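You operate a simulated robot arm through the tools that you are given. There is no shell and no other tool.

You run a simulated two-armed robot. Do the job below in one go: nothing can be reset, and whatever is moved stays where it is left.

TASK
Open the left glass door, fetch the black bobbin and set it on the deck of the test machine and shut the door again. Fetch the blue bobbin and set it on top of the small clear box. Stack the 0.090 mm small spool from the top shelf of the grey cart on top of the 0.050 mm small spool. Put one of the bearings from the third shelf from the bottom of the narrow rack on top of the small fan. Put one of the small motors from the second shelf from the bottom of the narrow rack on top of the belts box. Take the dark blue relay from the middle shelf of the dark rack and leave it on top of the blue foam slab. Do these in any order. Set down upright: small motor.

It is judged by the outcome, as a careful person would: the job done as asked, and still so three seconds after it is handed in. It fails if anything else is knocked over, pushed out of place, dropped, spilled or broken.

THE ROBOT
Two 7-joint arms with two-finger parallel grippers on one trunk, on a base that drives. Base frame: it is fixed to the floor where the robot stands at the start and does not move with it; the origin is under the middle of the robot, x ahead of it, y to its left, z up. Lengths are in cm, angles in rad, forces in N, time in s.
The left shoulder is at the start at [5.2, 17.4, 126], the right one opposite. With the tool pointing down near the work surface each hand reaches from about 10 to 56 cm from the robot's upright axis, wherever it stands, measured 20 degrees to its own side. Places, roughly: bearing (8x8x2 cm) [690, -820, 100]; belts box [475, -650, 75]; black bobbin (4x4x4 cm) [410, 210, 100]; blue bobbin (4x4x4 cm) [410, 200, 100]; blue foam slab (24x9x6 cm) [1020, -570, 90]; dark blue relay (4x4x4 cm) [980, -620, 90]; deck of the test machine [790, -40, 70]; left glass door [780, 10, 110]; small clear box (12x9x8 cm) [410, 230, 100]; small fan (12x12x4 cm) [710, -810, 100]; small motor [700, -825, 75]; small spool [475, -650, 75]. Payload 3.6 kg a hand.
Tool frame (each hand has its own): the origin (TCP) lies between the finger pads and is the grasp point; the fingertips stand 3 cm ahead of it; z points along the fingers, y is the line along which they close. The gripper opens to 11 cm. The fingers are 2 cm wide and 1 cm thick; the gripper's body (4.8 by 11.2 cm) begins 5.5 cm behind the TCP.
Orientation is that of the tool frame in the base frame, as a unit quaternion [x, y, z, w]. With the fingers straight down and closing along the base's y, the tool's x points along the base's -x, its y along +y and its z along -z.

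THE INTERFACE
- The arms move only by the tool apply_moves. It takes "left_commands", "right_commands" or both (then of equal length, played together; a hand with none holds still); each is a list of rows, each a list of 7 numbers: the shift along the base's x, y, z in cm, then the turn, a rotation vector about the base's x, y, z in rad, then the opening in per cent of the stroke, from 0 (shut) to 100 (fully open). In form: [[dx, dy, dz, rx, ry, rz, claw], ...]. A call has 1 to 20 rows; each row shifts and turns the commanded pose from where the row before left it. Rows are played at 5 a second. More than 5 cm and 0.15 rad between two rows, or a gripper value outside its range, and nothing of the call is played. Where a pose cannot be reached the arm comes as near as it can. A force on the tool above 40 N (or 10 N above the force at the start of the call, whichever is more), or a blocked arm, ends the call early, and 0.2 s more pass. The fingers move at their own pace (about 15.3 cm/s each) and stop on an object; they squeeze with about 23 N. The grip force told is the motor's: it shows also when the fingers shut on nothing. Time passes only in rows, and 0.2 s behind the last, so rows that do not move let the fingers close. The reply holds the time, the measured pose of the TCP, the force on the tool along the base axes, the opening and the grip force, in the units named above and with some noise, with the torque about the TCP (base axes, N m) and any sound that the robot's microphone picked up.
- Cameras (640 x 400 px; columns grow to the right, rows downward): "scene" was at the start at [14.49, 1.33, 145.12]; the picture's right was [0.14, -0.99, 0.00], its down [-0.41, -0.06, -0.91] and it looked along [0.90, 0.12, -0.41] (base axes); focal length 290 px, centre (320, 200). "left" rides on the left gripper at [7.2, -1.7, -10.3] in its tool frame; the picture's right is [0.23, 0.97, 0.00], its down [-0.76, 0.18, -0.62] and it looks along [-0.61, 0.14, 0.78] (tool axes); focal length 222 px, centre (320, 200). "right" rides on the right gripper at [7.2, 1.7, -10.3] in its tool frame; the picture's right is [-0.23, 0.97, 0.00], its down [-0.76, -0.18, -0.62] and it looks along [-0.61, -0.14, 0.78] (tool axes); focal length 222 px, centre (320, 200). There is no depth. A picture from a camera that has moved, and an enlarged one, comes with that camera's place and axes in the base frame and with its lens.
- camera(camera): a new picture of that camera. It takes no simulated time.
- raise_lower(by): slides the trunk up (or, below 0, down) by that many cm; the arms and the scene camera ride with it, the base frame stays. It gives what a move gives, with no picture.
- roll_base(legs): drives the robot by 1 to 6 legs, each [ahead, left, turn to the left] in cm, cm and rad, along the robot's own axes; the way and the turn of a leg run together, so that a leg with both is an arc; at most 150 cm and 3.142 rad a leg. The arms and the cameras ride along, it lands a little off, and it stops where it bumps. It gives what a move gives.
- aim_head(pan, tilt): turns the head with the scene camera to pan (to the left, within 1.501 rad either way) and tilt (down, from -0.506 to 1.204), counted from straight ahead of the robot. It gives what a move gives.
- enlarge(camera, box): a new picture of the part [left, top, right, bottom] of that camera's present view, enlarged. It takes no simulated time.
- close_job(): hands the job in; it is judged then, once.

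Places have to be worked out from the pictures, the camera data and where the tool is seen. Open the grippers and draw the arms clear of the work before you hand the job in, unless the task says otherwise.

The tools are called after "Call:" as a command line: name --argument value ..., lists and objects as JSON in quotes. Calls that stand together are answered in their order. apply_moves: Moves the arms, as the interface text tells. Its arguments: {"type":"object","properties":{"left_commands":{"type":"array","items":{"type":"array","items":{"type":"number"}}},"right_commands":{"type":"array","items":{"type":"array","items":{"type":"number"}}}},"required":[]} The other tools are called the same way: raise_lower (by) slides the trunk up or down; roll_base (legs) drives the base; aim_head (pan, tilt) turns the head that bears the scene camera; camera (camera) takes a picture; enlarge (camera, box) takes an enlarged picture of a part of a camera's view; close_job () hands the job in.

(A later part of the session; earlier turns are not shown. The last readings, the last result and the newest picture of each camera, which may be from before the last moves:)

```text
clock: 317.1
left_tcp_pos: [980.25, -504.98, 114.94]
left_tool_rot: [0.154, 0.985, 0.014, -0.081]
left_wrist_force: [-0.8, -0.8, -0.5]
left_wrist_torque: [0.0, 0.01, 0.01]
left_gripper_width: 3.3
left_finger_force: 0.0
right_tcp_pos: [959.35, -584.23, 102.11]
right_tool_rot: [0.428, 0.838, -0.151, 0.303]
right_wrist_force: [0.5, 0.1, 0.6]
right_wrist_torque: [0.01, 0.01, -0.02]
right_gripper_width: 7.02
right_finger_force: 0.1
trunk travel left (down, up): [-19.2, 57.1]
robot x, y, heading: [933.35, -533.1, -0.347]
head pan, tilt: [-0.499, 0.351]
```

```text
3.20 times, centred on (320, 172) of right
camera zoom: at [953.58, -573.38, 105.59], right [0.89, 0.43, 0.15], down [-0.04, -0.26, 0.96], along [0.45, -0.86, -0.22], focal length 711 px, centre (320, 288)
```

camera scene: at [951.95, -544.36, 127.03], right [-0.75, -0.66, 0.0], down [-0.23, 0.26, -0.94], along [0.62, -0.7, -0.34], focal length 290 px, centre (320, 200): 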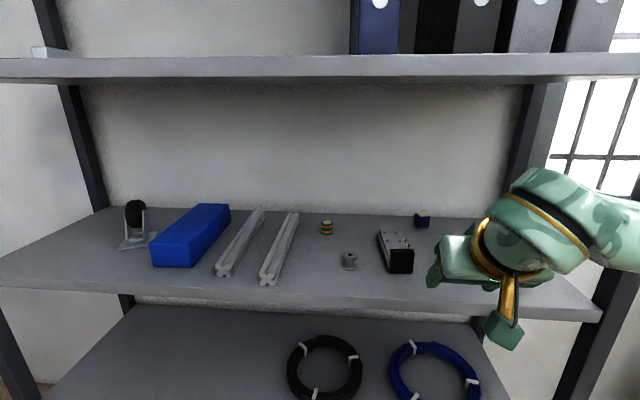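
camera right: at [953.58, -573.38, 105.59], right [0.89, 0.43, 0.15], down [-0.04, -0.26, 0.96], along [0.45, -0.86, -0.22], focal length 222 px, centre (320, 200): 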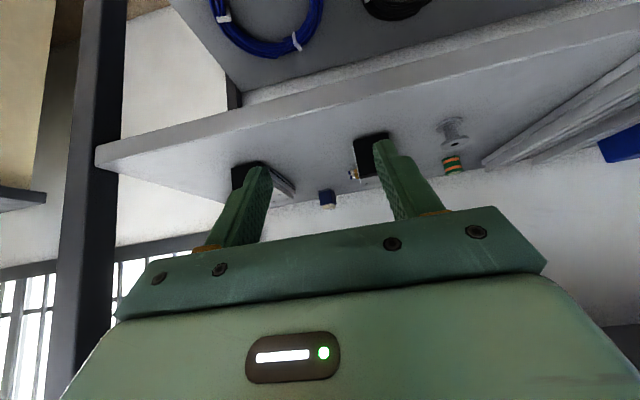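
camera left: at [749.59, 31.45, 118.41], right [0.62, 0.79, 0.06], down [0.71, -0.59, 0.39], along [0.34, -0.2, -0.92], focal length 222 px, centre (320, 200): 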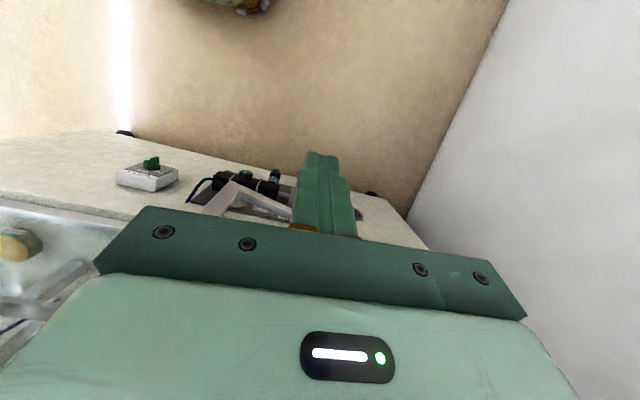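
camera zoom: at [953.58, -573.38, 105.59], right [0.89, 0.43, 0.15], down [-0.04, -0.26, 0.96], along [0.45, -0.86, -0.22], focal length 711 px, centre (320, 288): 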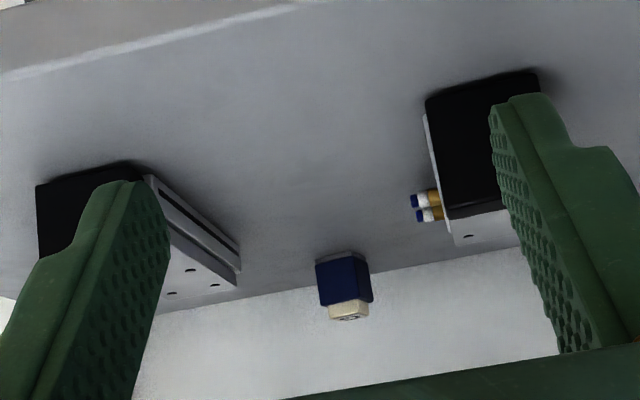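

Relay centre refined to [979.6, -618.6, 93.8]. I drive the base the remaining ~22 cm in and 4 cm right.

Call:
roll_base --legs '[[15.9, -15.5, 0]]'

Call:
camera --camera "scene"

Call:
camera --camera "right"

```text
clock: 318.6
left_tcp_pos: [987.94, -521.93, 115.05]
left_tool_rot: [0.168, 0.983, 0.011, -0.076]
left_wrist_force: [0.3, 0.0, -0.8]
left_wrist_torque: [-0.02, -0.02, 0.0]
left_gripper_width: 3.29
left_finger_force: 0.0
right_tcp_pos: [964.68, -600.75, 102.52]
right_tool_rot: [0.444, 0.829, -0.154, 0.303]
right_wrist_force: [-0.2, 0.1, -0.1]
right_wrist_torque: [-0.03, -0.01, 0.02]
right_gripper_width: 7.04
right_finger_force: 0.1
trunk travel left (down, up): [-19.2, 57.1]
robot x, y, heading: [940.54, -549.3, -0.381]
head pan, tilt: [-0.499, 0.351]
stopped in leg 1: the robot was blocked; the commanded pose is now the measured one
```

```text
taken
camera scene: at [958.55, -560.18, 127.29], right [-0.77, -0.64, 0.0], down [-0.22, 0.26, -0.94], along [0.6, -0.72, -0.33], focal length 290 px, centre (320, 200)
```

scene: 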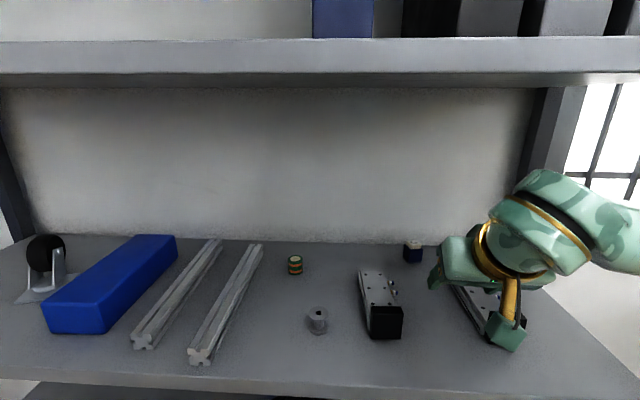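

```text
taken
camera right: at [959.3, -589.66, 105.93], right [0.9, 0.4, 0.16], down [-0.05, -0.26, 0.96], along [0.43, -0.88, -0.22], focal length 222 px, centre (320, 200)
```

right: 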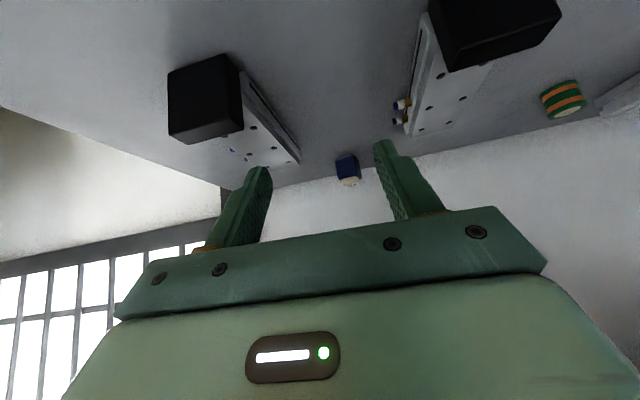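

The base touched something at ~45 cm from the shelf edge; I ease back slightly and do the rest with the arm, first 15 cm further in.

Call:
roll_base --legs '[[-1.3, 0.8, 0]]'

Call:
apply_moves --right_commands '[[2.1, -2.5, 0, 0, 0, 0, 64], [2.1, -2.5, 0, 0, 0, 0, 64], [2.1, -2.5, -0.5, 0, 0, 0, 64], [2.1, -2.5, -0.5, 0, 0, 0, 64], [2.1, -2.5, -0.5, 0, 0, 0, 64]]'

Call:
camera --camera "scene"

Call:
enlarge --camera "right" --box '[220, 90, 420, 215]'

```text
clock: 319.4
left_tcp_pos: [987.47, -521.68, 114.96]
left_tool_rot: [0.165, 0.983, 0.015, -0.081]
left_wrist_force: [0.2, -0.3, 0.4]
left_wrist_torque: [0.0, -0.01, -0.01]
left_gripper_width: 3.29
left_finger_force: 0.1
right_tcp_pos: [964.71, -600.53, 101.85]
right_tool_rot: [0.443, 0.832, -0.152, 0.298]
right_wrist_force: [0.1, -0.6, -0.6]
right_wrist_torque: [0.04, 0.01, 0.02]
right_gripper_width: 6.99
right_finger_force: 0.1
trunk travel left (down, up): [-19.2, 57.1]
robot x, y, heading: [939.94, -548.6, -0.375]
head pan, tilt: [-0.499, 0.351]
```

```text
clock: 320.8
left_tcp_pos: [986.69, -521.33, 113.33]
left_tool_rot: [0.142, 0.984, -0.033, -0.099]
left_wrist_force: [-0.6, -0.6, -0.5]
left_wrist_torque: [0.06, -0.06, -0.01]
left_gripper_width: 3.31
left_finger_force: 0.1
right_tcp_pos: [972.14, -614.99, 99.81]
right_tool_rot: [0.456, 0.824, -0.15, 0.3]
right_wrist_force: [1.1, -2.0, -1.4]
right_wrist_torque: [0.09, 0.09, -0.01]
right_gripper_width: 7.04
right_finger_force: 0.1
trunk travel left (down, up): [-19.2, 57.1]
robot x, y, heading: [938.6, -548.36, -0.399]
head pan, tilt: [-0.499, 0.351]
stopped in row 5 (right hand): the arm was blocked; the commanded pose is now the measured one
```

```text
taken
camera scene: at [956.23, -554.18, 128.01], right [-0.78, -0.62, 0.03], down [-0.21, 0.22, -0.95], along [0.59, -0.75, -0.3], focal length 290 px, centre (320, 200)
```

scene: 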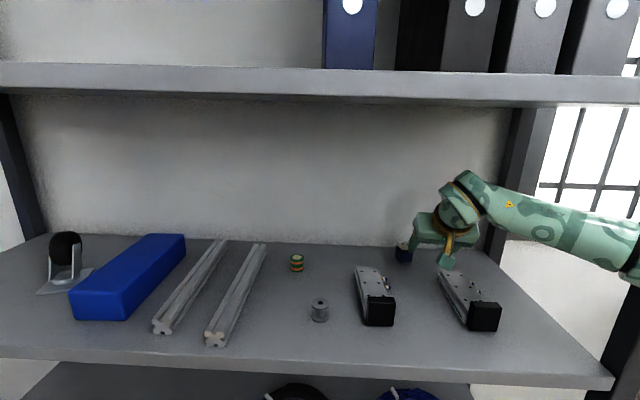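

```text
3.20 times, centred on (320, 152) of right
camera zoom: at [966.73, -603.88, 103.31], right [0.91, 0.38, 0.17], down [-0.07, -0.28, 0.96], along [0.41, -0.89, -0.23], focal length 711 px, centre (320, 352)
```

zoom: 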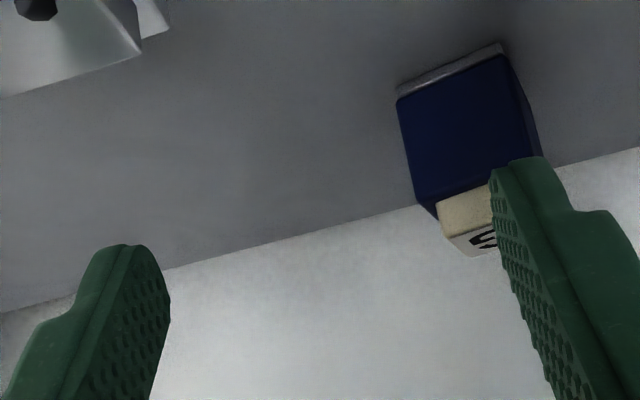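

The right forearm is pressing on the rack's right post. I back the arm out the way it came, then shift the base left so the elbow clears the post.

Call:
apply_moves --right_commands '[[-1.5, 2.8, 0.5, 0, 0, 0, 64], [-1.5, 2.8, 0.5, 0, 0, 0, 64], [-1.5, 2.8, 0.5, 0, 0, 0, 64], [-1.8, 2.8, 0.5, 0, 0, 0, 64], [-1.8, 2.8, 0.5, 0, 0, 0, 64]]'

Call:
camera --camera "scene"

```text
clock: 321.1
left_tcp_pos: [987.75, -522.54, 112.43]
left_tool_rot: [0.107, 0.986, -0.053, -0.116]
left_wrist_force: [-1.4, -3.3, 0.6]
left_wrist_torque: [0.27, -0.22, -0.06]
left_gripper_width: 3.29
left_finger_force: 0.1
right_tcp_pos: [973.91, -616.86, 96.65]
right_tool_rot: [0.454, 0.831, -0.133, 0.292]
right_wrist_force: [3.8, -4.5, -2.4]
right_wrist_torque: [0.25, 0.23, -0.06]
right_gripper_width: 7.05
right_finger_force: 0.1
trunk travel left (down, up): [-19.2, 57.1]
robot x, y, heading: [940.07, -547.52, -0.381]
head pan, tilt: [-0.499, 0.351]
stopped in row 1 (right hand): the arm was blocked; the commanded pose is now the measured one
```

```text
taken
camera scene: at [957.56, -554.34, 127.8], right [-0.77, -0.64, 0.02], down [-0.22, 0.22, -0.95], along [0.6, -0.74, -0.31], focal length 290 px, centre (320, 200)
```

scene: 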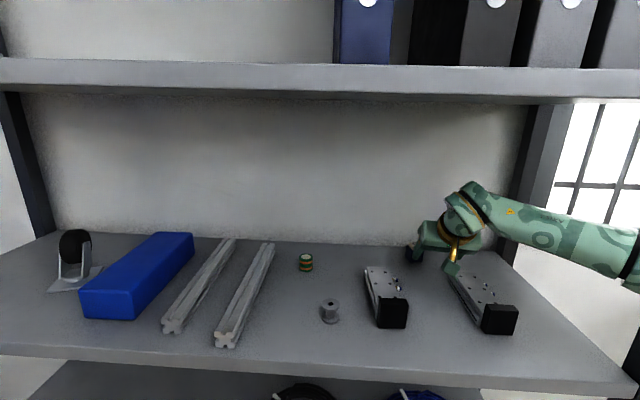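

Arm remains pinned. I pull the whole robot straight back out a few cm instead.

Call:
roll_base --legs '[[-4.3, 2.6, 0]]'

Call:
camera --camera "scene"

Call:
camera --camera "right"

```text
clock: 322.1
left_tcp_pos: [984.98, -520.47, 112.88]
left_tool_rot: [0.128, 0.985, -0.017, -0.11]
left_wrist_force: [-0.5, -0.4, -1.0]
left_wrist_torque: [0.0, 0.02, -0.02]
left_gripper_width: 3.3
left_finger_force: 0.2
right_tcp_pos: [972.01, -612.57, 96.17]
right_tool_rot: [0.445, 0.839, -0.131, 0.286]
right_wrist_force: [0.1, 0.2, 0.6]
right_wrist_torque: [0.02, 0.0, -0.01]
right_gripper_width: 7.04
right_finger_force: 0.2
trunk travel left (down, up): [-19.2, 57.1]
robot x, y, heading: [935.5, -544.01, -0.375]
head pan, tilt: [-0.499, 0.351]
```

```text
taken
camera scene: at [955.72, -554.89, 126.87], right [-0.77, -0.64, 0.02], down [-0.23, 0.26, -0.94], along [0.6, -0.72, -0.34], focal length 290 px, centre (320, 200)
```

scene: 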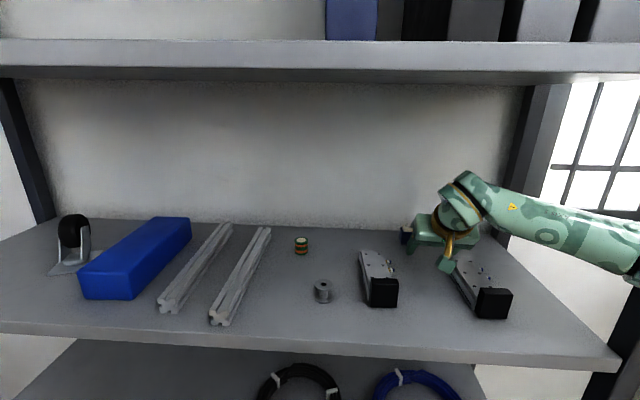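

```text
taken
camera right: at [966.43, -601.79, 100.2], right [0.9, 0.4, 0.17], down [-0.04, -0.32, 0.95], along [0.43, -0.86, -0.27], focal length 222 px, centre (320, 200)
```

right: 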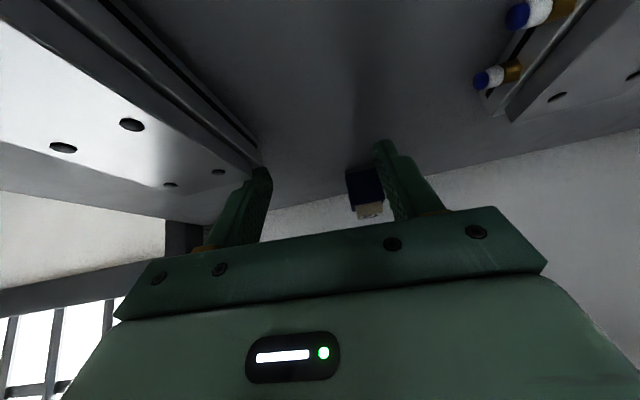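

Free again. I look right to see where the elbow is relative to the post.

Call:
aim_head --pan -1.2 --tilt 0.5

Call:
camera --camera "scene"

```text
clock: 323.1
left_tcp_pos: [984.36, -520.42, 113.23]
left_tool_rot: [0.125, 0.986, -0.017, -0.107]
left_wrist_force: [0.1, -0.5, -0.2]
left_wrist_torque: [-0.03, 0.03, -0.04]
left_gripper_width: 3.31
left_finger_force: 0.1
right_tcp_pos: [972.08, -612.24, 96.18]
right_tool_rot: [0.442, 0.84, -0.129, 0.287]
right_wrist_force: [0.6, 0.4, -0.9]
right_wrist_torque: [-0.01, 0.01, 0.0]
right_gripper_width: 7.05
right_finger_force: 0.1
trunk travel left (down, up): [-19.2, 57.1]
robot x, y, heading: [936.1, -543.75, -0.37]
head pan, tilt: [-1.201, 0.499]
```

```text
taken
camera scene: at [949.18, -556.83, 125.68], right [-1.0, 0.0, 0.01], down [-0.01, 0.47, -0.88], along [0.0, -0.88, -0.47], focal length 290 px, centre (320, 200)
```

scene: 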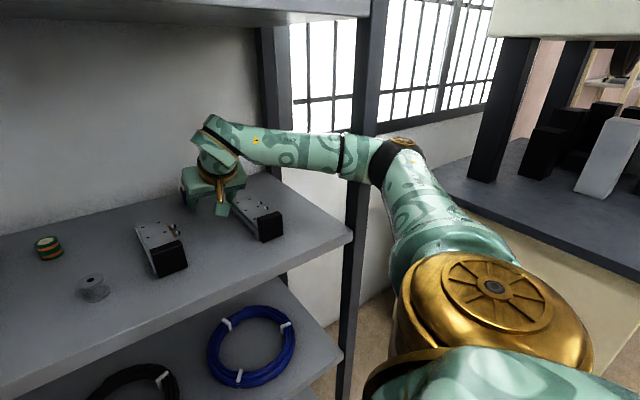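

The elbow sits just in front of the right post. I raise the hand 4 cm, back out 20 cm, and shift 24 cm left, so that the arm enters from the left of the post.

Call:
apply_moves --right_commands '[[0, 0, 2, 0, 0, 0, 64], [0, 0, 2, 0, 0, 0, 64]]'

Call:
roll_base --legs '[[-16.9, 10.7, 0]]'

Call:
camera --camera "scene"

```text
clock: 323.7
left_tcp_pos: [984.08, -520.48, 113.37]
left_tool_rot: [0.127, 0.986, -0.018, -0.106]
left_wrist_force: [0.4, -0.4, -0.7]
left_wrist_torque: [-0.03, -0.02, 0.02]
left_gripper_width: 3.31
left_finger_force: 0.0
right_tcp_pos: [971.33, -612.5, 100.29]
right_tool_rot: [0.445, 0.838, -0.131, 0.288]
right_wrist_force: [0.6, 0.5, -0.5]
right_wrist_torque: [-0.02, -0.02, -0.01]
right_gripper_width: 7.06
right_finger_force: 0.0
trunk travel left (down, up): [-19.2, 57.1]
robot x, y, heading: [936.32, -544.31, -0.374]
head pan, tilt: [-1.201, 0.499]
```

```text
clock: 325.3
left_tcp_pos: [971.83, -505.32, 113.91]
left_tool_rot: [0.126, 0.986, -0.013, -0.104]
left_wrist_force: [0.8, 0.4, -0.5]
left_wrist_torque: [-0.02, -0.02, 0.02]
left_gripper_width: 3.3
left_finger_force: 0.1
right_tcp_pos: [959.24, -597.36, 100.02]
right_tool_rot: [0.447, 0.837, -0.124, 0.289]
right_wrist_force: [0.3, -0.5, 1.4]
right_wrist_torque: [0.04, 0.0, 0.03]
right_gripper_width: 7.03
right_finger_force: 0.0
trunk travel left (down, up): [-19.2, 57.1]
robot x, y, heading: [924.42, -528.31, -0.373]
head pan, tilt: [-1.201, 0.499]
```

```text
taken
camera scene: at [936.42, -541.77, 125.69], right [-1.0, 0.0, 0.0], down [0.0, 0.48, -0.88], along [0.0, -0.88, -0.48], focal length 290 px, centre (320, 200)
```

scene: 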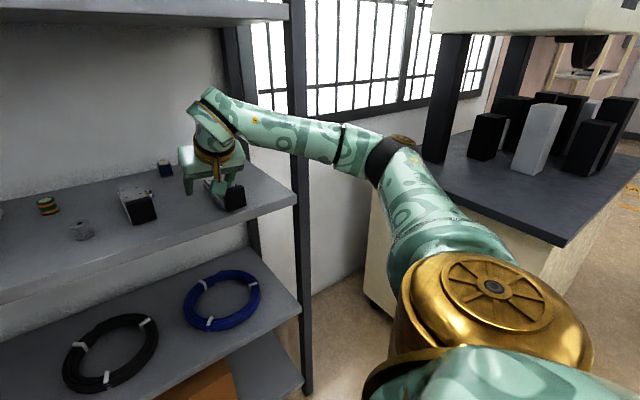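

I raise the hand a bit more, shift the base left 24 cm along the rack, then reach the hand back to the right.

Call:
apply_moves --right_commands '[[0, 0, 2, 0, 0, 0, 64], [0, 0, 2, 0, 0, 0, 64]]'

Call:
roll_base --legs '[[12.8, 20.3, 0]]'

Call:
apply_moves --right_commands '[[-2.5, -1.85, 0, 0, 0, 0, 64], [-2.5, -1.85, 0, 0, 0, 0, 64], [-2.5, -1.85, 0, 0, 0, 0, 64], [-2.5, -1.85, 0, 0, 0, 0, 64], [-2.5, -1.85, 0, 0, 0, 0, 64], [-2.5, -1.85, 0, 0, 0, 0, 64]]'

Call:
camera --camera "scene"

```text
clock: 325.9
left_tcp_pos: [971.99, -505.37, 113.84]
left_tool_rot: [0.126, 0.986, -0.011, -0.105]
left_wrist_force: [-0.9, -0.1, -0.5]
left_wrist_torque: [0.01, 0.0, -0.01]
left_gripper_width: 3.28
left_finger_force: 0.1
right_tcp_pos: [959.3, -597.38, 103.9]
right_tool_rot: [0.447, 0.838, -0.124, 0.288]
right_wrist_force: [0.2, 0.2, -0.7]
right_wrist_torque: [-0.03, 0.02, -0.03]
right_gripper_width: 7.04
right_finger_force: 0.0
trunk travel left (down, up): [-19.2, 57.1]
robot x, y, heading: [924.29, -528.04, -0.372]
head pan, tilt: [-1.201, 0.499]
```

```text
clock: 327.7
left_tcp_pos: [991.55, -490.81, 113.84]
left_tool_rot: [0.127, 0.986, -0.013, -0.105]
left_wrist_force: [0.0, 0.3, 0.3]
left_wrist_torque: [0.03, 0.04, 0.01]
left_gripper_width: 3.31
left_finger_force: 0.1
right_tcp_pos: [978.68, -582.69, 103.77]
right_tool_rot: [0.448, 0.837, -0.125, 0.288]
right_wrist_force: [-0.1, -0.7, -0.7]
right_wrist_torque: [0.01, 0.01, 0.01]
right_gripper_width: 7.05
right_finger_force: 0.0
trunk travel left (down, up): [-19.2, 57.1]
robot x, y, heading: [943.59, -513.26, -0.371]
head pan, tilt: [-1.201, 0.499]
```

```text
clock: 329.3
left_tcp_pos: [991.73, -491.04, 113.83]
left_tool_rot: [0.126, 0.986, -0.01, -0.106]
left_wrist_force: [1.0, -0.7, -1.1]
left_wrist_torque: [0.01, 0.08, -0.03]
left_gripper_width: 3.3
left_finger_force: 0.1
right_tcp_pos: [964.61, -593.71, 107.82]
right_tool_rot: [0.447, 0.819, -0.118, 0.341]
right_wrist_force: [0.0, 0.3, -0.9]
right_wrist_torque: [-0.03, 0.0, 0.0]
right_gripper_width: 7.01
right_finger_force: 0.1
right hand out of reach, approached as far as the arm can: row 4, 5
trunk travel left (down, up): [-19.2, 57.1]
robot x, y, heading: [944.24, -513.62, -0.372]
head pan, tilt: [-1.201, 0.499]
stopped in row 6 (right hand): the arm was blocked; the commanded pose is now the measured one
```

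```text
taken
camera scene: at [956.32, -527.46, 125.56], right [-1.0, 0.0, 0.0], down [0.0, 0.48, -0.88], along [-0.01, -0.88, -0.48], focal length 290 px, centre (320, 200)
```

scene: 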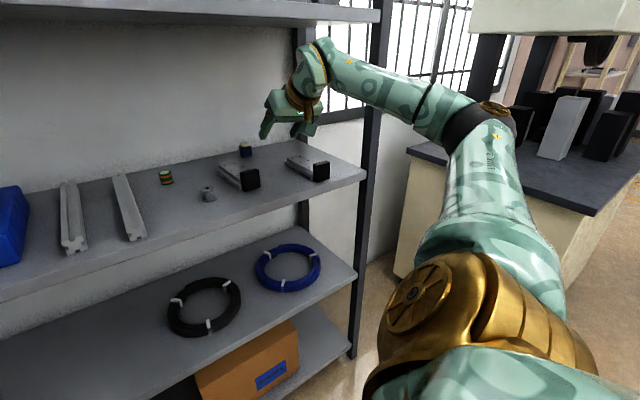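

The wrist hits its limit there. Standing farther back makes the arm straighter with less elbow sticking out, so I retract the hand and reposition the base ~53 cm from the shelf edge.

Call:
apply_moves --right_commands '[[0.8, 3.5, -0.3, 0.045, 0.033, 0, 64], [0.8, 3.5, -0.3, 0.045, 0.033, 0, 64], [0.8, 3.5, -0.3, 0, 0, 0, 64], [0.8, 3.5, -0.3, 0, 0, 0, 64], [0.8, 3.5, -0.3, 0, 0, 0, 64], [0.8, 3.5, -0.3, 0, 0, 0, 64], [0.8, 3.5, -0.3, 0, 0, 0, 64]]'

Call:
roll_base --legs '[[3.6, -28, 0]]'

Call:
camera --camera "scene"

Call:
camera --camera "right"

```text
clock: 330.9
left_tcp_pos: [991.46, -490.54, 113.86]
left_tool_rot: [0.126, 0.986, -0.012, -0.105]
left_wrist_force: [-0.2, 0.7, 0.2]
left_wrist_torque: [-0.04, 0.03, 0.01]
left_gripper_width: 3.29
left_finger_force: 0.0
right_tcp_pos: [969.96, -568.96, 106.1]
right_tool_rot: [0.457, 0.834, -0.095, 0.295]
right_wrist_force: [0.6, -0.4, -0.2]
right_wrist_torque: [-0.02, 0.0, 0.0]
right_gripper_width: 7.03
right_finger_force: 0.1
trunk travel left (down, up): [-19.2, 57.1]
robot x, y, heading: [943.4, -513.31, -0.375]
head pan, tilt: [-1.201, 0.499]
```

```text
clock: 332.9
left_tcp_pos: [984.38, -518.22, 113.97]
left_tool_rot: [0.124, 0.987, -0.012, -0.104]
left_wrist_force: [-0.4, -0.2, -0.2]
left_wrist_torque: [0.01, -0.03, 0.01]
left_gripper_width: 3.3
left_finger_force: 0.0
right_tcp_pos: [963.22, -596.66, 106.02]
right_tool_rot: [0.456, 0.834, -0.095, 0.296]
right_wrist_force: [0.7, 0.1, 0.2]
right_wrist_torque: [0.01, 0.0, 0.01]
right_gripper_width: 7.05
right_finger_force: 0.1
trunk travel left (down, up): [-19.2, 57.1]
robot x, y, heading: [936.36, -541.54, -0.365]
head pan, tilt: [-1.201, 0.499]
```

```text
taken
camera scene: at [949.05, -554.88, 125.66], right [-1.0, 0.0, 0.0], down [0.0, 0.48, -0.88], along [0.0, -0.88, -0.48], focal length 290 px, centre (320, 200)
```

scene: 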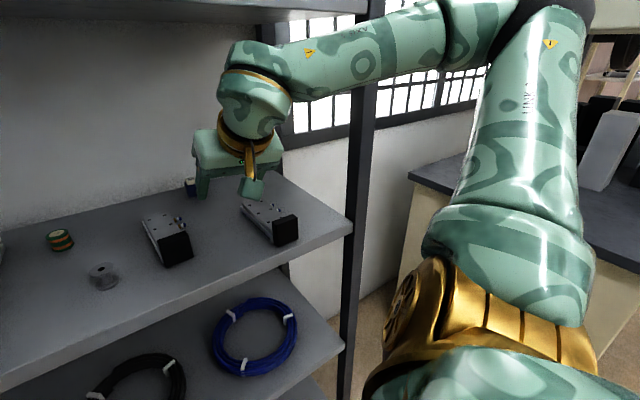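

```text
taken
camera right: at [957.42, -586.15, 110.37], right [0.89, 0.39, 0.24], down [-0.09, -0.37, 0.92], along [0.45, -0.84, -0.3], focal length 222 px, centre (320, 200)
```

right: 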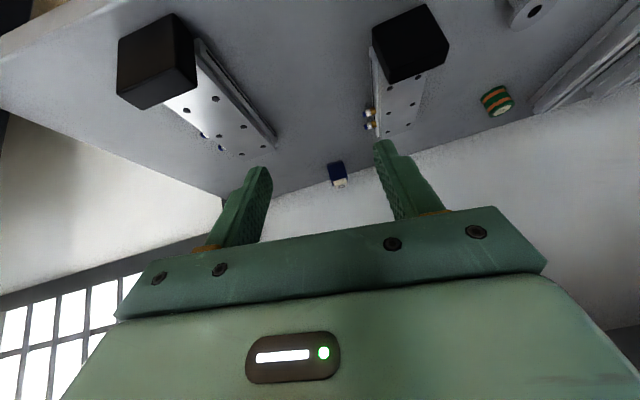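

Elbow is now up and to the right, but as the arm extends it will draw in. I advance 15 cm while lowering, then look.

Call:
apply_moves --right_commands '[[1.5, -2.05, -0.9, 0, 0, 0, 64], [1.5, -2.05, -0.9, 0, 0, 0, 64], [1.5, -2.05, -0.9, 0, 0, 0, 64], [1.5, -2.05, -0.9, 0, 0, 0, 64], [1.5, -2.05, -0.9, 0, 0, 0, 64], [1.5, -2.05, -0.9, 0, 0, 0, 64]]'

Call:
camera --camera "scene"

Call:
camera --camera "right"

```text
clock: 334.3
left_tcp_pos: [984.49, -518.13, 113.93]
left_tool_rot: [0.124, 0.987, -0.012, -0.104]
left_wrist_force: [-0.7, 0.1, 0.6]
left_wrist_torque: [0.02, -0.01, -0.01]
left_gripper_width: 3.31
left_finger_force: 0.0
right_tcp_pos: [972.54, -609.09, 100.33]
right_tool_rot: [0.456, 0.834, -0.096, 0.296]
right_wrist_force: [0.3, -1.4, -0.2]
right_wrist_torque: [-0.03, -0.03, 0.04]
right_gripper_width: 7.03
right_finger_force: 0.1
trunk travel left (down, up): [-19.2, 57.1]
robot x, y, heading: [937.13, -540.89, -0.368]
head pan, tilt: [-1.201, 0.499]
```

```text
taken
camera scene: at [949.14, -554.83, 125.65], right [-1.0, 0.0, 0.0], down [0.0, 0.48, -0.88], along [0.0, -0.88, -0.48], focal length 290 px, centre (320, 200)
```

scene: 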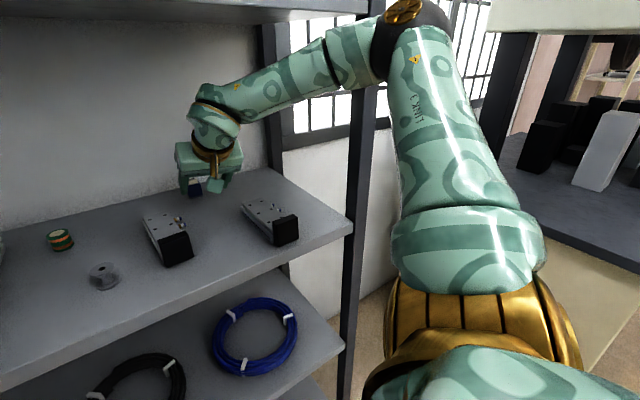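

```text
taken
camera right: at [966.66, -598.58, 104.81], right [0.89, 0.39, 0.24], down [-0.09, -0.37, 0.92], along [0.45, -0.84, -0.3], focal length 222 px, centre (320, 200)
```

right: 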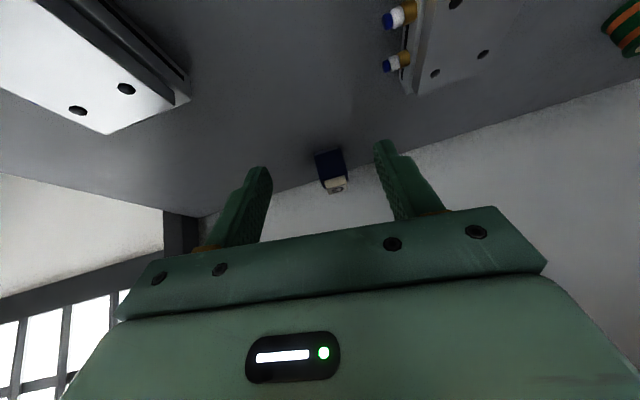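

The elbow is rising toward the upper shelf's lip. I retreat, lower the trunk 14 cm so the elbow sits lower, and come in again.

Call:
apply_moves --right_commands '[[-1.5, 2.05, 0.9, 0, 0, 0, 64], [-1.5, 2.05, 0.9, 0, 0, 0, 64], [-1.5, 2.05, 0.9, 0, 0, 0, 64], [-1.5, 2.05, 0.9, 0, 0, 0, 64], [-1.5, 2.05, 0.9, 0, 0, 0, 64], [-1.5, 2.05, 0.9, 0, 0, 0, 64]]'

Call:
roll_base --legs '[[-13, 8, 0]]'

Call:
raise_lower --by -14

Call:
camera --camera "scene"

```text
clock: 335.7
left_tcp_pos: [984.27, -518.08, 114.0]
left_tool_rot: [0.124, 0.987, -0.012, -0.103]
left_wrist_force: [0.3, 1.1, -0.4]
left_wrist_torque: [0.0, 0.02, -0.02]
left_gripper_width: 3.29
left_finger_force: 0.0
right_tcp_pos: [963.07, -596.61, 106.06]
right_tool_rot: [0.456, 0.834, -0.095, 0.295]
right_wrist_force: [0.9, -0.2, -0.4]
right_wrist_torque: [-0.01, -0.02, -0.06]
right_gripper_width: 7.08
right_finger_force: 0.0
trunk travel left (down, up): [-19.2, 57.1]
robot x, y, heading: [936.69, -540.91, -0.374]
head pan, tilt: [-1.201, 0.499]
```

```text
clock: 337.1
left_tcp_pos: [975.1, -505.8, 114.06]
left_tool_rot: [0.124, 0.987, -0.013, -0.103]
left_wrist_force: [-0.8, 0.3, -0.4]
left_wrist_torque: [0.01, -0.01, 0.03]
left_gripper_width: 3.31
left_finger_force: 0.1
right_tcp_pos: [954.0, -584.35, 106.13]
right_tool_rot: [0.456, 0.834, -0.095, 0.296]
right_wrist_force: [-0.8, -0.6, 0.3]
right_wrist_torque: [0.01, -0.03, -0.03]
right_gripper_width: 7.05
right_finger_force: 0.0
trunk travel left (down, up): [-19.2, 57.1]
robot x, y, heading: [927.32, -528.78, -0.367]
head pan, tilt: [-1.201, 0.499]
```

```text
clock: 338.7
left_tcp_pos: [981.13, -508.07, 95.51]
left_tool_rot: [0.119, 0.976, 0.008, -0.185]
left_wrist_force: [-0.5, 0.1, 0.2]
left_wrist_torque: [0.01, -0.03, 0.01]
left_gripper_width: 3.31
left_finger_force: 0.0
right_tcp_pos: [953.97, -584.4, 92.16]
right_tool_rot: [0.455, 0.834, -0.096, 0.296]
right_wrist_force: [-0.2, 0.9, -0.1]
right_wrist_torque: [-0.02, -0.01, 0.03]
right_gripper_width: 7.06
right_finger_force: 0.0
trunk travel left (down, up): [-5.2, 71.1]
robot x, y, heading: [927.72, -528.9, -0.37]
head pan, tilt: [-1.201, 0.499]
```

```text
taken
camera scene: at [947.77, -545.53, 110.75], right [-1.0, 0.0, 0.0], down [0.0, 0.48, -0.88], along [0.0, -0.88, -0.48], focal length 290 px, centre (320, 200)
```

scene: 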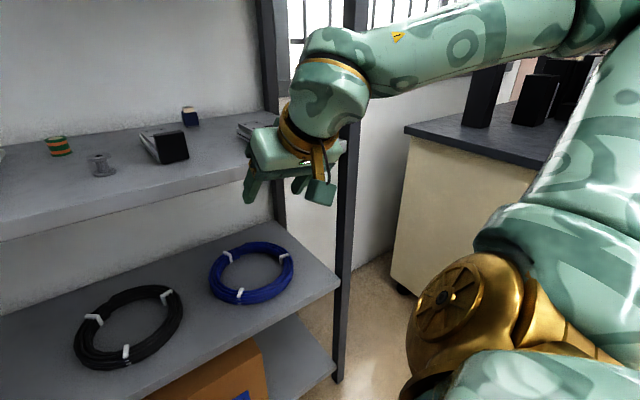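

Now the shoulder is lower. I raise the hand to z ≈ 102, drive 9 cm in and then extend the arm stepwise.

Call:
apply_moves --right_commands '[[0, 0, 3.3, 0, 0, 0, 64], [0, 0, 3.3, 0, 0, 0, 64], [0, 0, 3.3, 0, 0, 0, 64]]'

Call:
roll_base --legs '[[7.6, -4.8, 0]]'

Call:
apply_moves --right_commands '[[1.78, -2.42, 0, 0, 0, 0, 64], [1.78, -2.42, 0, 0, 0, 0, 64], [1.78, -2.42, 0, 0, 0, 0, 64], [1.78, -2.42, 0, 0, 0, 0, 64], [1.78, -2.42, 0, 0, 0, 0, 64]]'

Call:
camera --camera "scene"

Call:
camera --camera "right"

```text
clock: 339.5
left_tcp_pos: [981.16, -508.05, 95.48]
left_tool_rot: [0.118, 0.975, 0.008, -0.186]
left_wrist_force: [-0.2, -0.1, 0.2]
left_wrist_torque: [-0.01, 0.01, -0.02]
left_gripper_width: 3.32
left_finger_force: 0.0
right_tcp_pos: [954.11, -584.47, 102.03]
right_tool_rot: [0.455, 0.835, -0.095, 0.295]
right_wrist_force: [-1.0, -0.5, -0.2]
right_wrist_torque: [0.01, -0.04, 0.01]
right_gripper_width: 7.04
right_finger_force: 0.0
trunk travel left (down, up): [-5.2, 71.1]
robot x, y, heading: [927.17, -528.8, -0.369]
head pan, tilt: [-1.201, 0.499]
```

```text
clock: 340.6
left_tcp_pos: [986.44, -515.38, 95.36]
left_tool_rot: [0.118, 0.975, 0.008, -0.186]
left_wrist_force: [0.0, 1.2, -0.1]
left_wrist_torque: [0.03, 0.06, -0.03]
left_gripper_width: 3.31
left_finger_force: 0.1
right_tcp_pos: [959.62, -591.88, 101.83]
right_tool_rot: [0.455, 0.835, -0.095, 0.294]
right_wrist_force: [0.0, 0.1, -0.5]
right_wrist_torque: [-0.01, 0.01, -0.01]
right_gripper_width: 7.03
right_finger_force: 0.0
trunk travel left (down, up): [-5.2, 71.1]
robot x, y, heading: [932.81, -536.39, -0.364]
head pan, tilt: [-1.201, 0.499]
```

```text
clock: 341.8
left_tcp_pos: [986.5, -515.33, 95.43]
left_tool_rot: [0.118, 0.975, 0.008, -0.186]
left_wrist_force: [0.8, -0.1, 0.7]
left_wrist_torque: [0.03, 0.02, -0.02]
left_gripper_width: 3.33
left_finger_force: 0.1
right_tcp_pos: [968.45, -603.86, 101.84]
right_tool_rot: [0.454, 0.835, -0.095, 0.295]
right_wrist_force: [0.0, -0.1, 0.1]
right_wrist_torque: [-0.01, 0.0, -0.01]
right_gripper_width: 7.02
right_finger_force: 0.1
trunk travel left (down, up): [-5.2, 71.1]
robot x, y, heading: [933.29, -536.42, -0.363]
head pan, tilt: [-1.201, 0.499]
```

```text
taken
camera scene: at [953.22, -552.85, 110.69], right [-1.0, 0.0, 0.0], down [0.0, 0.48, -0.88], along [0.0, -0.88, -0.48], focal length 290 px, centre (320, 200)
```

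scene: 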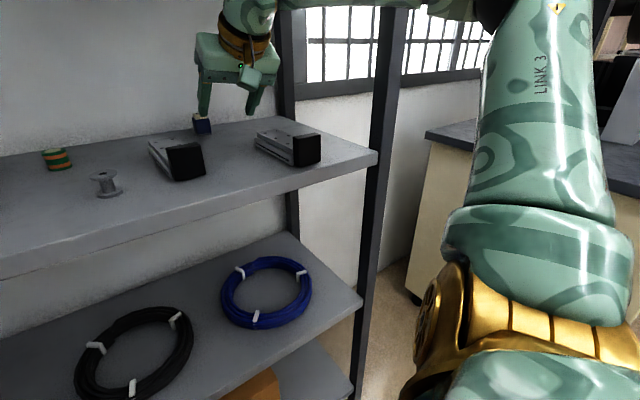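

```text
taken
camera right: at [962.57, -593.26, 106.25], right [0.89, 0.39, 0.24], down [-0.08, -0.37, 0.93], along [0.45, -0.84, -0.3], focal length 222 px, centre (320, 200)
```

right: 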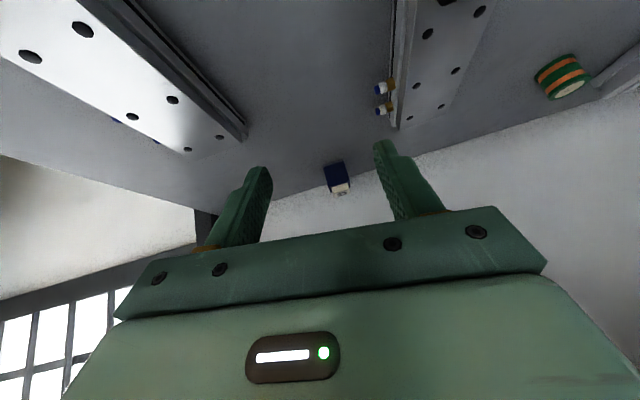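

Elbow is now below the upper shelf's lip (z ≈ 115). Continue 9 cm further.

Call:
apply_moves --right_commands '[[1.78, -2.42, -0.3, 0, 0, 0, 64], [1.78, -2.42, -0.3, 0, 0, 0, 64], [1.78, -2.42, -0.4, 0, 0, 0, 64]]'

Call:
camera --camera "scene"

Call:
enlarge --camera "right" --box '[220, 90, 420, 215]'

```text
clock: 342.6
left_tcp_pos: [986.42, -515.35, 95.28]
left_tool_rot: [0.118, 0.975, 0.008, -0.186]
left_wrist_force: [0.2, -0.6, -0.1]
left_wrist_torque: [-0.01, 0.0, -0.02]
left_gripper_width: 3.27
left_finger_force: 0.1
right_tcp_pos: [973.88, -611.19, 101.0]
right_tool_rot: [0.455, 0.835, -0.095, 0.295]
right_wrist_force: [0.5, -0.2, 1.2]
right_wrist_torque: [0.0, 0.0, -0.02]
right_gripper_width: 7.02
right_finger_force: 0.0
trunk travel left (down, up): [-5.2, 71.1]
robot x, y, heading: [932.86, -535.99, -0.368]
head pan, tilt: [-1.201, 0.499]
```

```text
taken
camera scene: at [953.24, -552.86, 110.69], right [-1.0, 0.0, 0.0], down [0.0, 0.48, -0.88], along [0.0, -0.88, -0.48], focal length 290 px, centre (320, 200)
```

scene: 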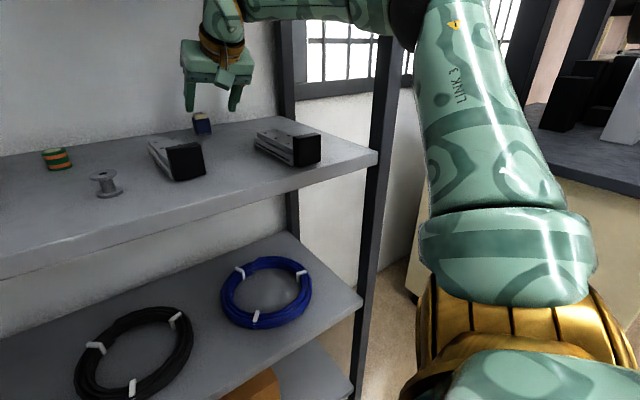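

```text
3.20 times, centred on (320, 152) of right
camera zoom: at [967.98, -600.58, 105.4], right [0.89, 0.39, 0.24], down [-0.08, -0.37, 0.92], along [0.45, -0.84, -0.3], focal length 711 px, centre (320, 352)
```

zoom: 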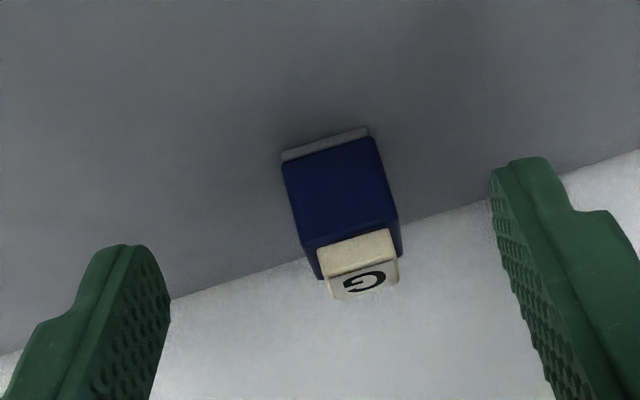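

Relay is centred between the fingers, at ≈ [980.2, -619.2]. I descend along to it and close.

Call:
apply_moves --right_commands '[[1.3, -1.7, -0.6, 0, 0, 0, 64], [1.4, -1.8, -1.2, 0, 0, 0, 64], [1.5, -1.9, -1.8, 0, 0, 0, 64], [1.5, -1.9, -1.7, 0, 0, 0, 64]]'

Call:
camera --camera "right"

Call:
camera --camera "scene"

```text
clock: 343.6
left_tcp_pos: [986.45, -515.22, 95.48]
left_tool_rot: [0.117, 0.975, 0.006, -0.186]
left_wrist_force: [0.9, -0.1, 0.7]
left_wrist_torque: [-0.02, 0.02, 0.02]
left_gripper_width: 3.28
left_finger_force: 0.0
right_tcp_pos: [978.32, -617.06, 97.02]
right_tool_rot: [0.455, 0.834, -0.096, 0.297]
right_wrist_force: [-0.2, 0.4, 1.4]
right_wrist_torque: [0.01, 0.02, 0.0]
right_gripper_width: 7.03
right_finger_force: 0.1
right hand out of reach, approached as far as the arm can: row 4
trunk travel left (down, up): [-5.2, 71.1]
robot x, y, heading: [932.75, -535.96, -0.369]
head pan, tilt: [-1.201, 0.499]
```

```text
taken
camera right: at [972.35, -606.55, 101.23], right [0.89, 0.39, 0.24], down [-0.09, -0.37, 0.93], along [0.45, -0.84, -0.29], focal length 222 px, centre (320, 200)
```

right: 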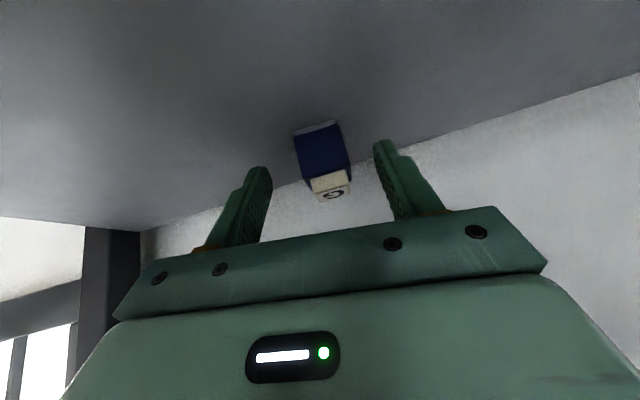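

```text
taken
camera scene: at [953.12, -552.72, 110.75], right [-1.0, 0.0, 0.0], down [0.0, 0.48, -0.88], along [0.0, -0.88, -0.48], focal length 290 px, centre (320, 200)
```

scene: 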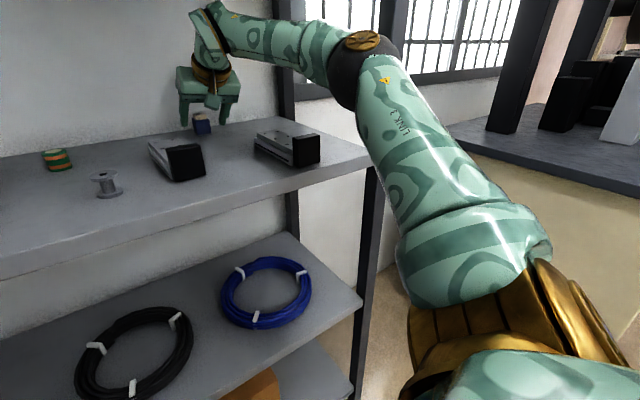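

I'm at the arm's limit 2 cm short. I move the base 2 cm straight in and then lower slightly.

Call:
roll_base --legs '[[1.8, -1.1, 0]]'

Call:
apply_moves --right_commands '[[0.2, -0.2, -0.7, 0, 0, 0, 64], [0.1, -0.1, -0.6, 0, 0, 0, 64]]'

Call:
enlarge --camera "right" --box '[220, 90, 420, 215]'

Call:
enlarge --camera "scene" --box '[130, 0, 290, 150]'

```text
clock: 344.4
left_tcp_pos: [987.85, -517.15, 95.45]
left_tool_rot: [0.118, 0.975, 0.007, -0.187]
left_wrist_force: [0.2, -1.0, 0.1]
left_wrist_torque: [0.05, 0.04, -0.02]
left_gripper_width: 3.32
left_finger_force: 0.1
right_tcp_pos: [979.67, -618.97, 96.6]
right_tool_rot: [0.456, 0.834, -0.095, 0.295]
right_wrist_force: [0.1, -0.7, -1.1]
right_wrist_torque: [-0.02, 0.02, 0.01]
right_gripper_width: 7.04
right_finger_force: 0.0
trunk travel left (down, up): [-5.2, 71.1]
robot x, y, heading: [933.98, -537.65, -0.364]
head pan, tilt: [-1.201, 0.499]
```

```text
clock: 345.0
left_tcp_pos: [987.65, -517.02, 95.38]
left_tool_rot: [0.119, 0.975, 0.008, -0.187]
left_wrist_force: [-0.2, 0.3, 0.0]
left_wrist_torque: [0.01, 0.0, 0.01]
left_gripper_width: 3.32
left_finger_force: 0.1
right_tcp_pos: [979.85, -619.28, 95.35]
right_tool_rot: [0.456, 0.834, -0.097, 0.296]
right_wrist_force: [-0.1, -0.4, 0.3]
right_wrist_torque: [0.06, 0.0, 0.02]
right_gripper_width: 7.02
right_finger_force: 0.1
trunk travel left (down, up): [-5.2, 71.1]
robot x, y, heading: [934.15, -537.59, -0.366]
head pan, tilt: [-1.201, 0.499]
```

```text
3.20 times, centred on (320, 152) of right
camera zoom: at [973.89, -608.68, 99.85], right [0.89, 0.39, 0.24], down [-0.09, -0.37, 0.93], along [0.45, -0.84, -0.29], focal length 711 px, centre (320, 352)
```

zoom: 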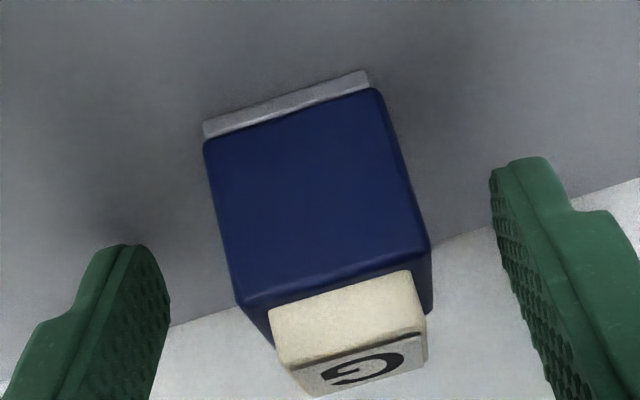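

```text
2.67 times, centred on (210, 75) of scene
camera zoom: at [954.45, -554.49, 110.72], right [-1.0, 0.0, 0.0], down [0.0, 0.48, -0.88], along [0.0, -0.88, -0.48], focal length 774 px, centre (613, 533)
```

zoom: 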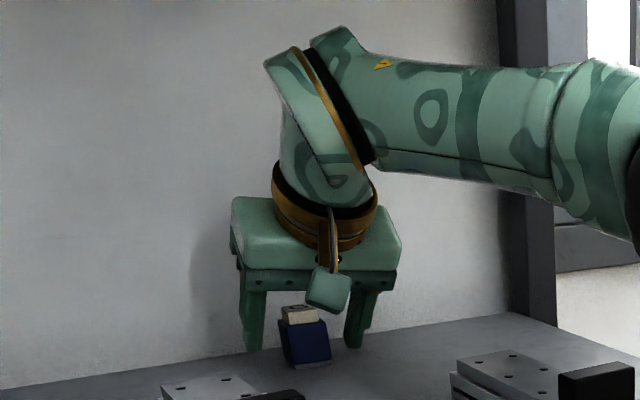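

Tips are ~2 cm past the relay's front face on both sides. Close the gripper.

Call:
apply_moves --right_commands '[[0, 0, 0, 0, 0, 0, 40], [0, 0, 0, 0, 0, 0, 20], [0, 0, 0, 0, 0, 0, 0], [0, 0, 0, 0, 0, 0, 0]]'

Call:
enlarge --camera "right" --box '[220, 90, 420, 215]'

Call:
enlarge --camera "scene" --box '[130, 0, 290, 150]'

```text
clock: 346.0
left_tcp_pos: [987.79, -517.05, 95.33]
left_tool_rot: [0.118, 0.975, 0.008, -0.186]
left_wrist_force: [0.4, 0.9, 0.8]
left_wrist_torque: [-0.03, 0.02, 0.01]
left_gripper_width: 3.31
left_finger_force: 0.1
right_tcp_pos: [979.72, -619.24, 95.41]
right_tool_rot: [0.455, 0.834, -0.095, 0.296]
right_wrist_force: [-0.9, 0.4, 1.3]
right_wrist_torque: [-0.04, 0.0, -0.01]
right_gripper_width: 3.13
right_finger_force: 23.0
trunk travel left (down, up): [-5.2, 71.1]
robot x, y, heading: [934.2, -537.82, -0.366]
head pan, tilt: [-1.201, 0.499]
```

```text
3.20 times, centred on (320, 152) of right
camera zoom: at [973.9, -608.67, 99.85], right [0.89, 0.39, 0.24], down [-0.09, -0.37, 0.93], along [0.45, -0.84, -0.29], focal length 711 px, centre (320, 352)
```

zoom: 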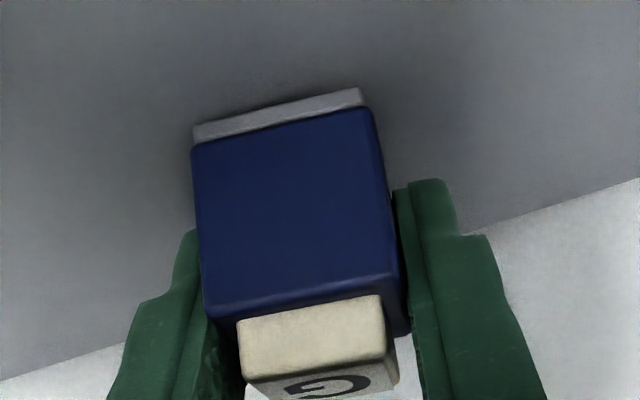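

```text
2.67 times, centred on (210, 75) of scene
camera zoom: at [954.46, -554.5, 110.71], right [-1.0, 0.0, 0.0], down [0.0, 0.48, -0.88], along [0.0, -0.88, -0.48], focal length 774 px, centre (613, 533)
```

zoom: 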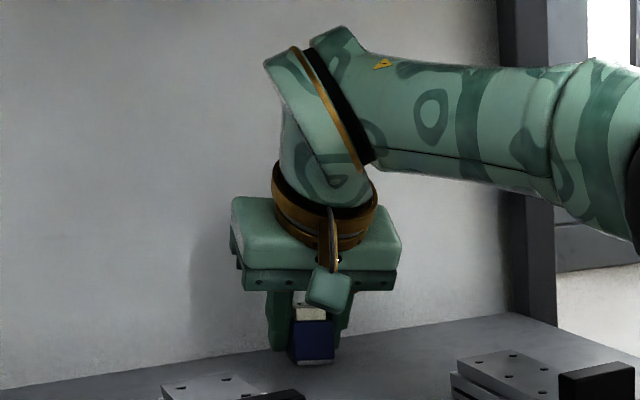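

Gripped (3.1 cm). Lift gently and check.

Call:
apply_moves --right_commands '[[0, 0, 1.0, 0, 0, 0, 0], [0, 0, 1.5, 0, 0, 0, 0], [0, 0, 2, 0, 0, 0, 0], [0, 0, 1.5, 0, 0, 0, 0]]'

Call:
enlarge --camera "right" --box '[220, 90, 420, 215]'

Call:
enlarge --camera "scene" --box '[130, 0, 290, 150]'

```text
clock: 347.0
left_tcp_pos: [987.74, -517.1, 95.37]
left_tool_rot: [0.118, 0.975, 0.008, -0.187]
left_wrist_force: [-0.1, -0.8, -0.2]
left_wrist_torque: [0.02, -0.02, 0.0]
left_gripper_width: 3.27
left_finger_force: 0.1
right_tcp_pos: [979.77, -619.24, 96.1]
right_tool_rot: [0.457, 0.834, -0.095, 0.295]
right_wrist_force: [0.0, 0.2, -0.3]
right_wrist_torque: [-0.01, 0.0, 0.0]
right_gripper_width: 3.15
right_finger_force: 23.3
right hand out of reach, approached as far as the arm can: row 1, 2, 3, 4
trunk travel left (down, up): [-5.2, 71.1]
robot x, y, heading: [934.17, -537.71, -0.375]
head pan, tilt: [-1.201, 0.499]
```

```text
3.20 times, centred on (320, 152) of right
camera zoom: at [973.91, -608.62, 100.51], right [0.89, 0.39, 0.24], down [-0.09, -0.37, 0.93], along [0.45, -0.84, -0.29], focal length 711 px, centre (320, 352)
```

zoom: 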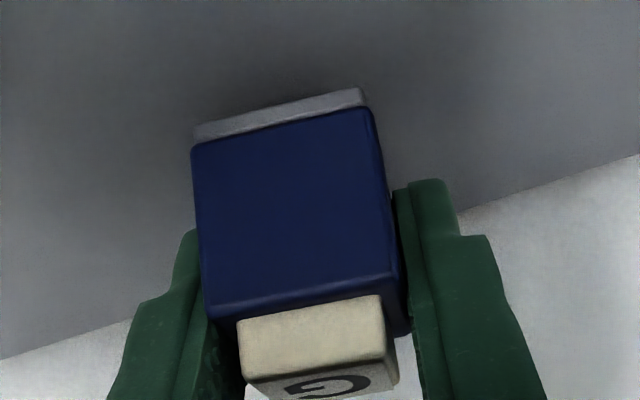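

```text
2.67 times, centred on (210, 75) of scene
camera zoom: at [954.46, -554.51, 110.71], right [-1.0, 0.0, 0.0], down [0.0, 0.48, -0.88], along [0.0, -0.88, -0.48], focal length 774 px, centre (613, 533)
```

zoom: 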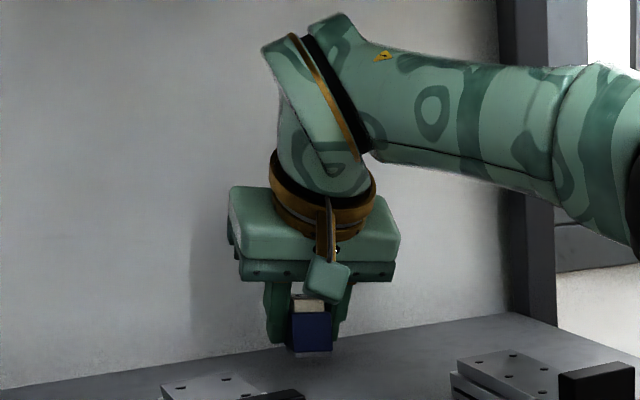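

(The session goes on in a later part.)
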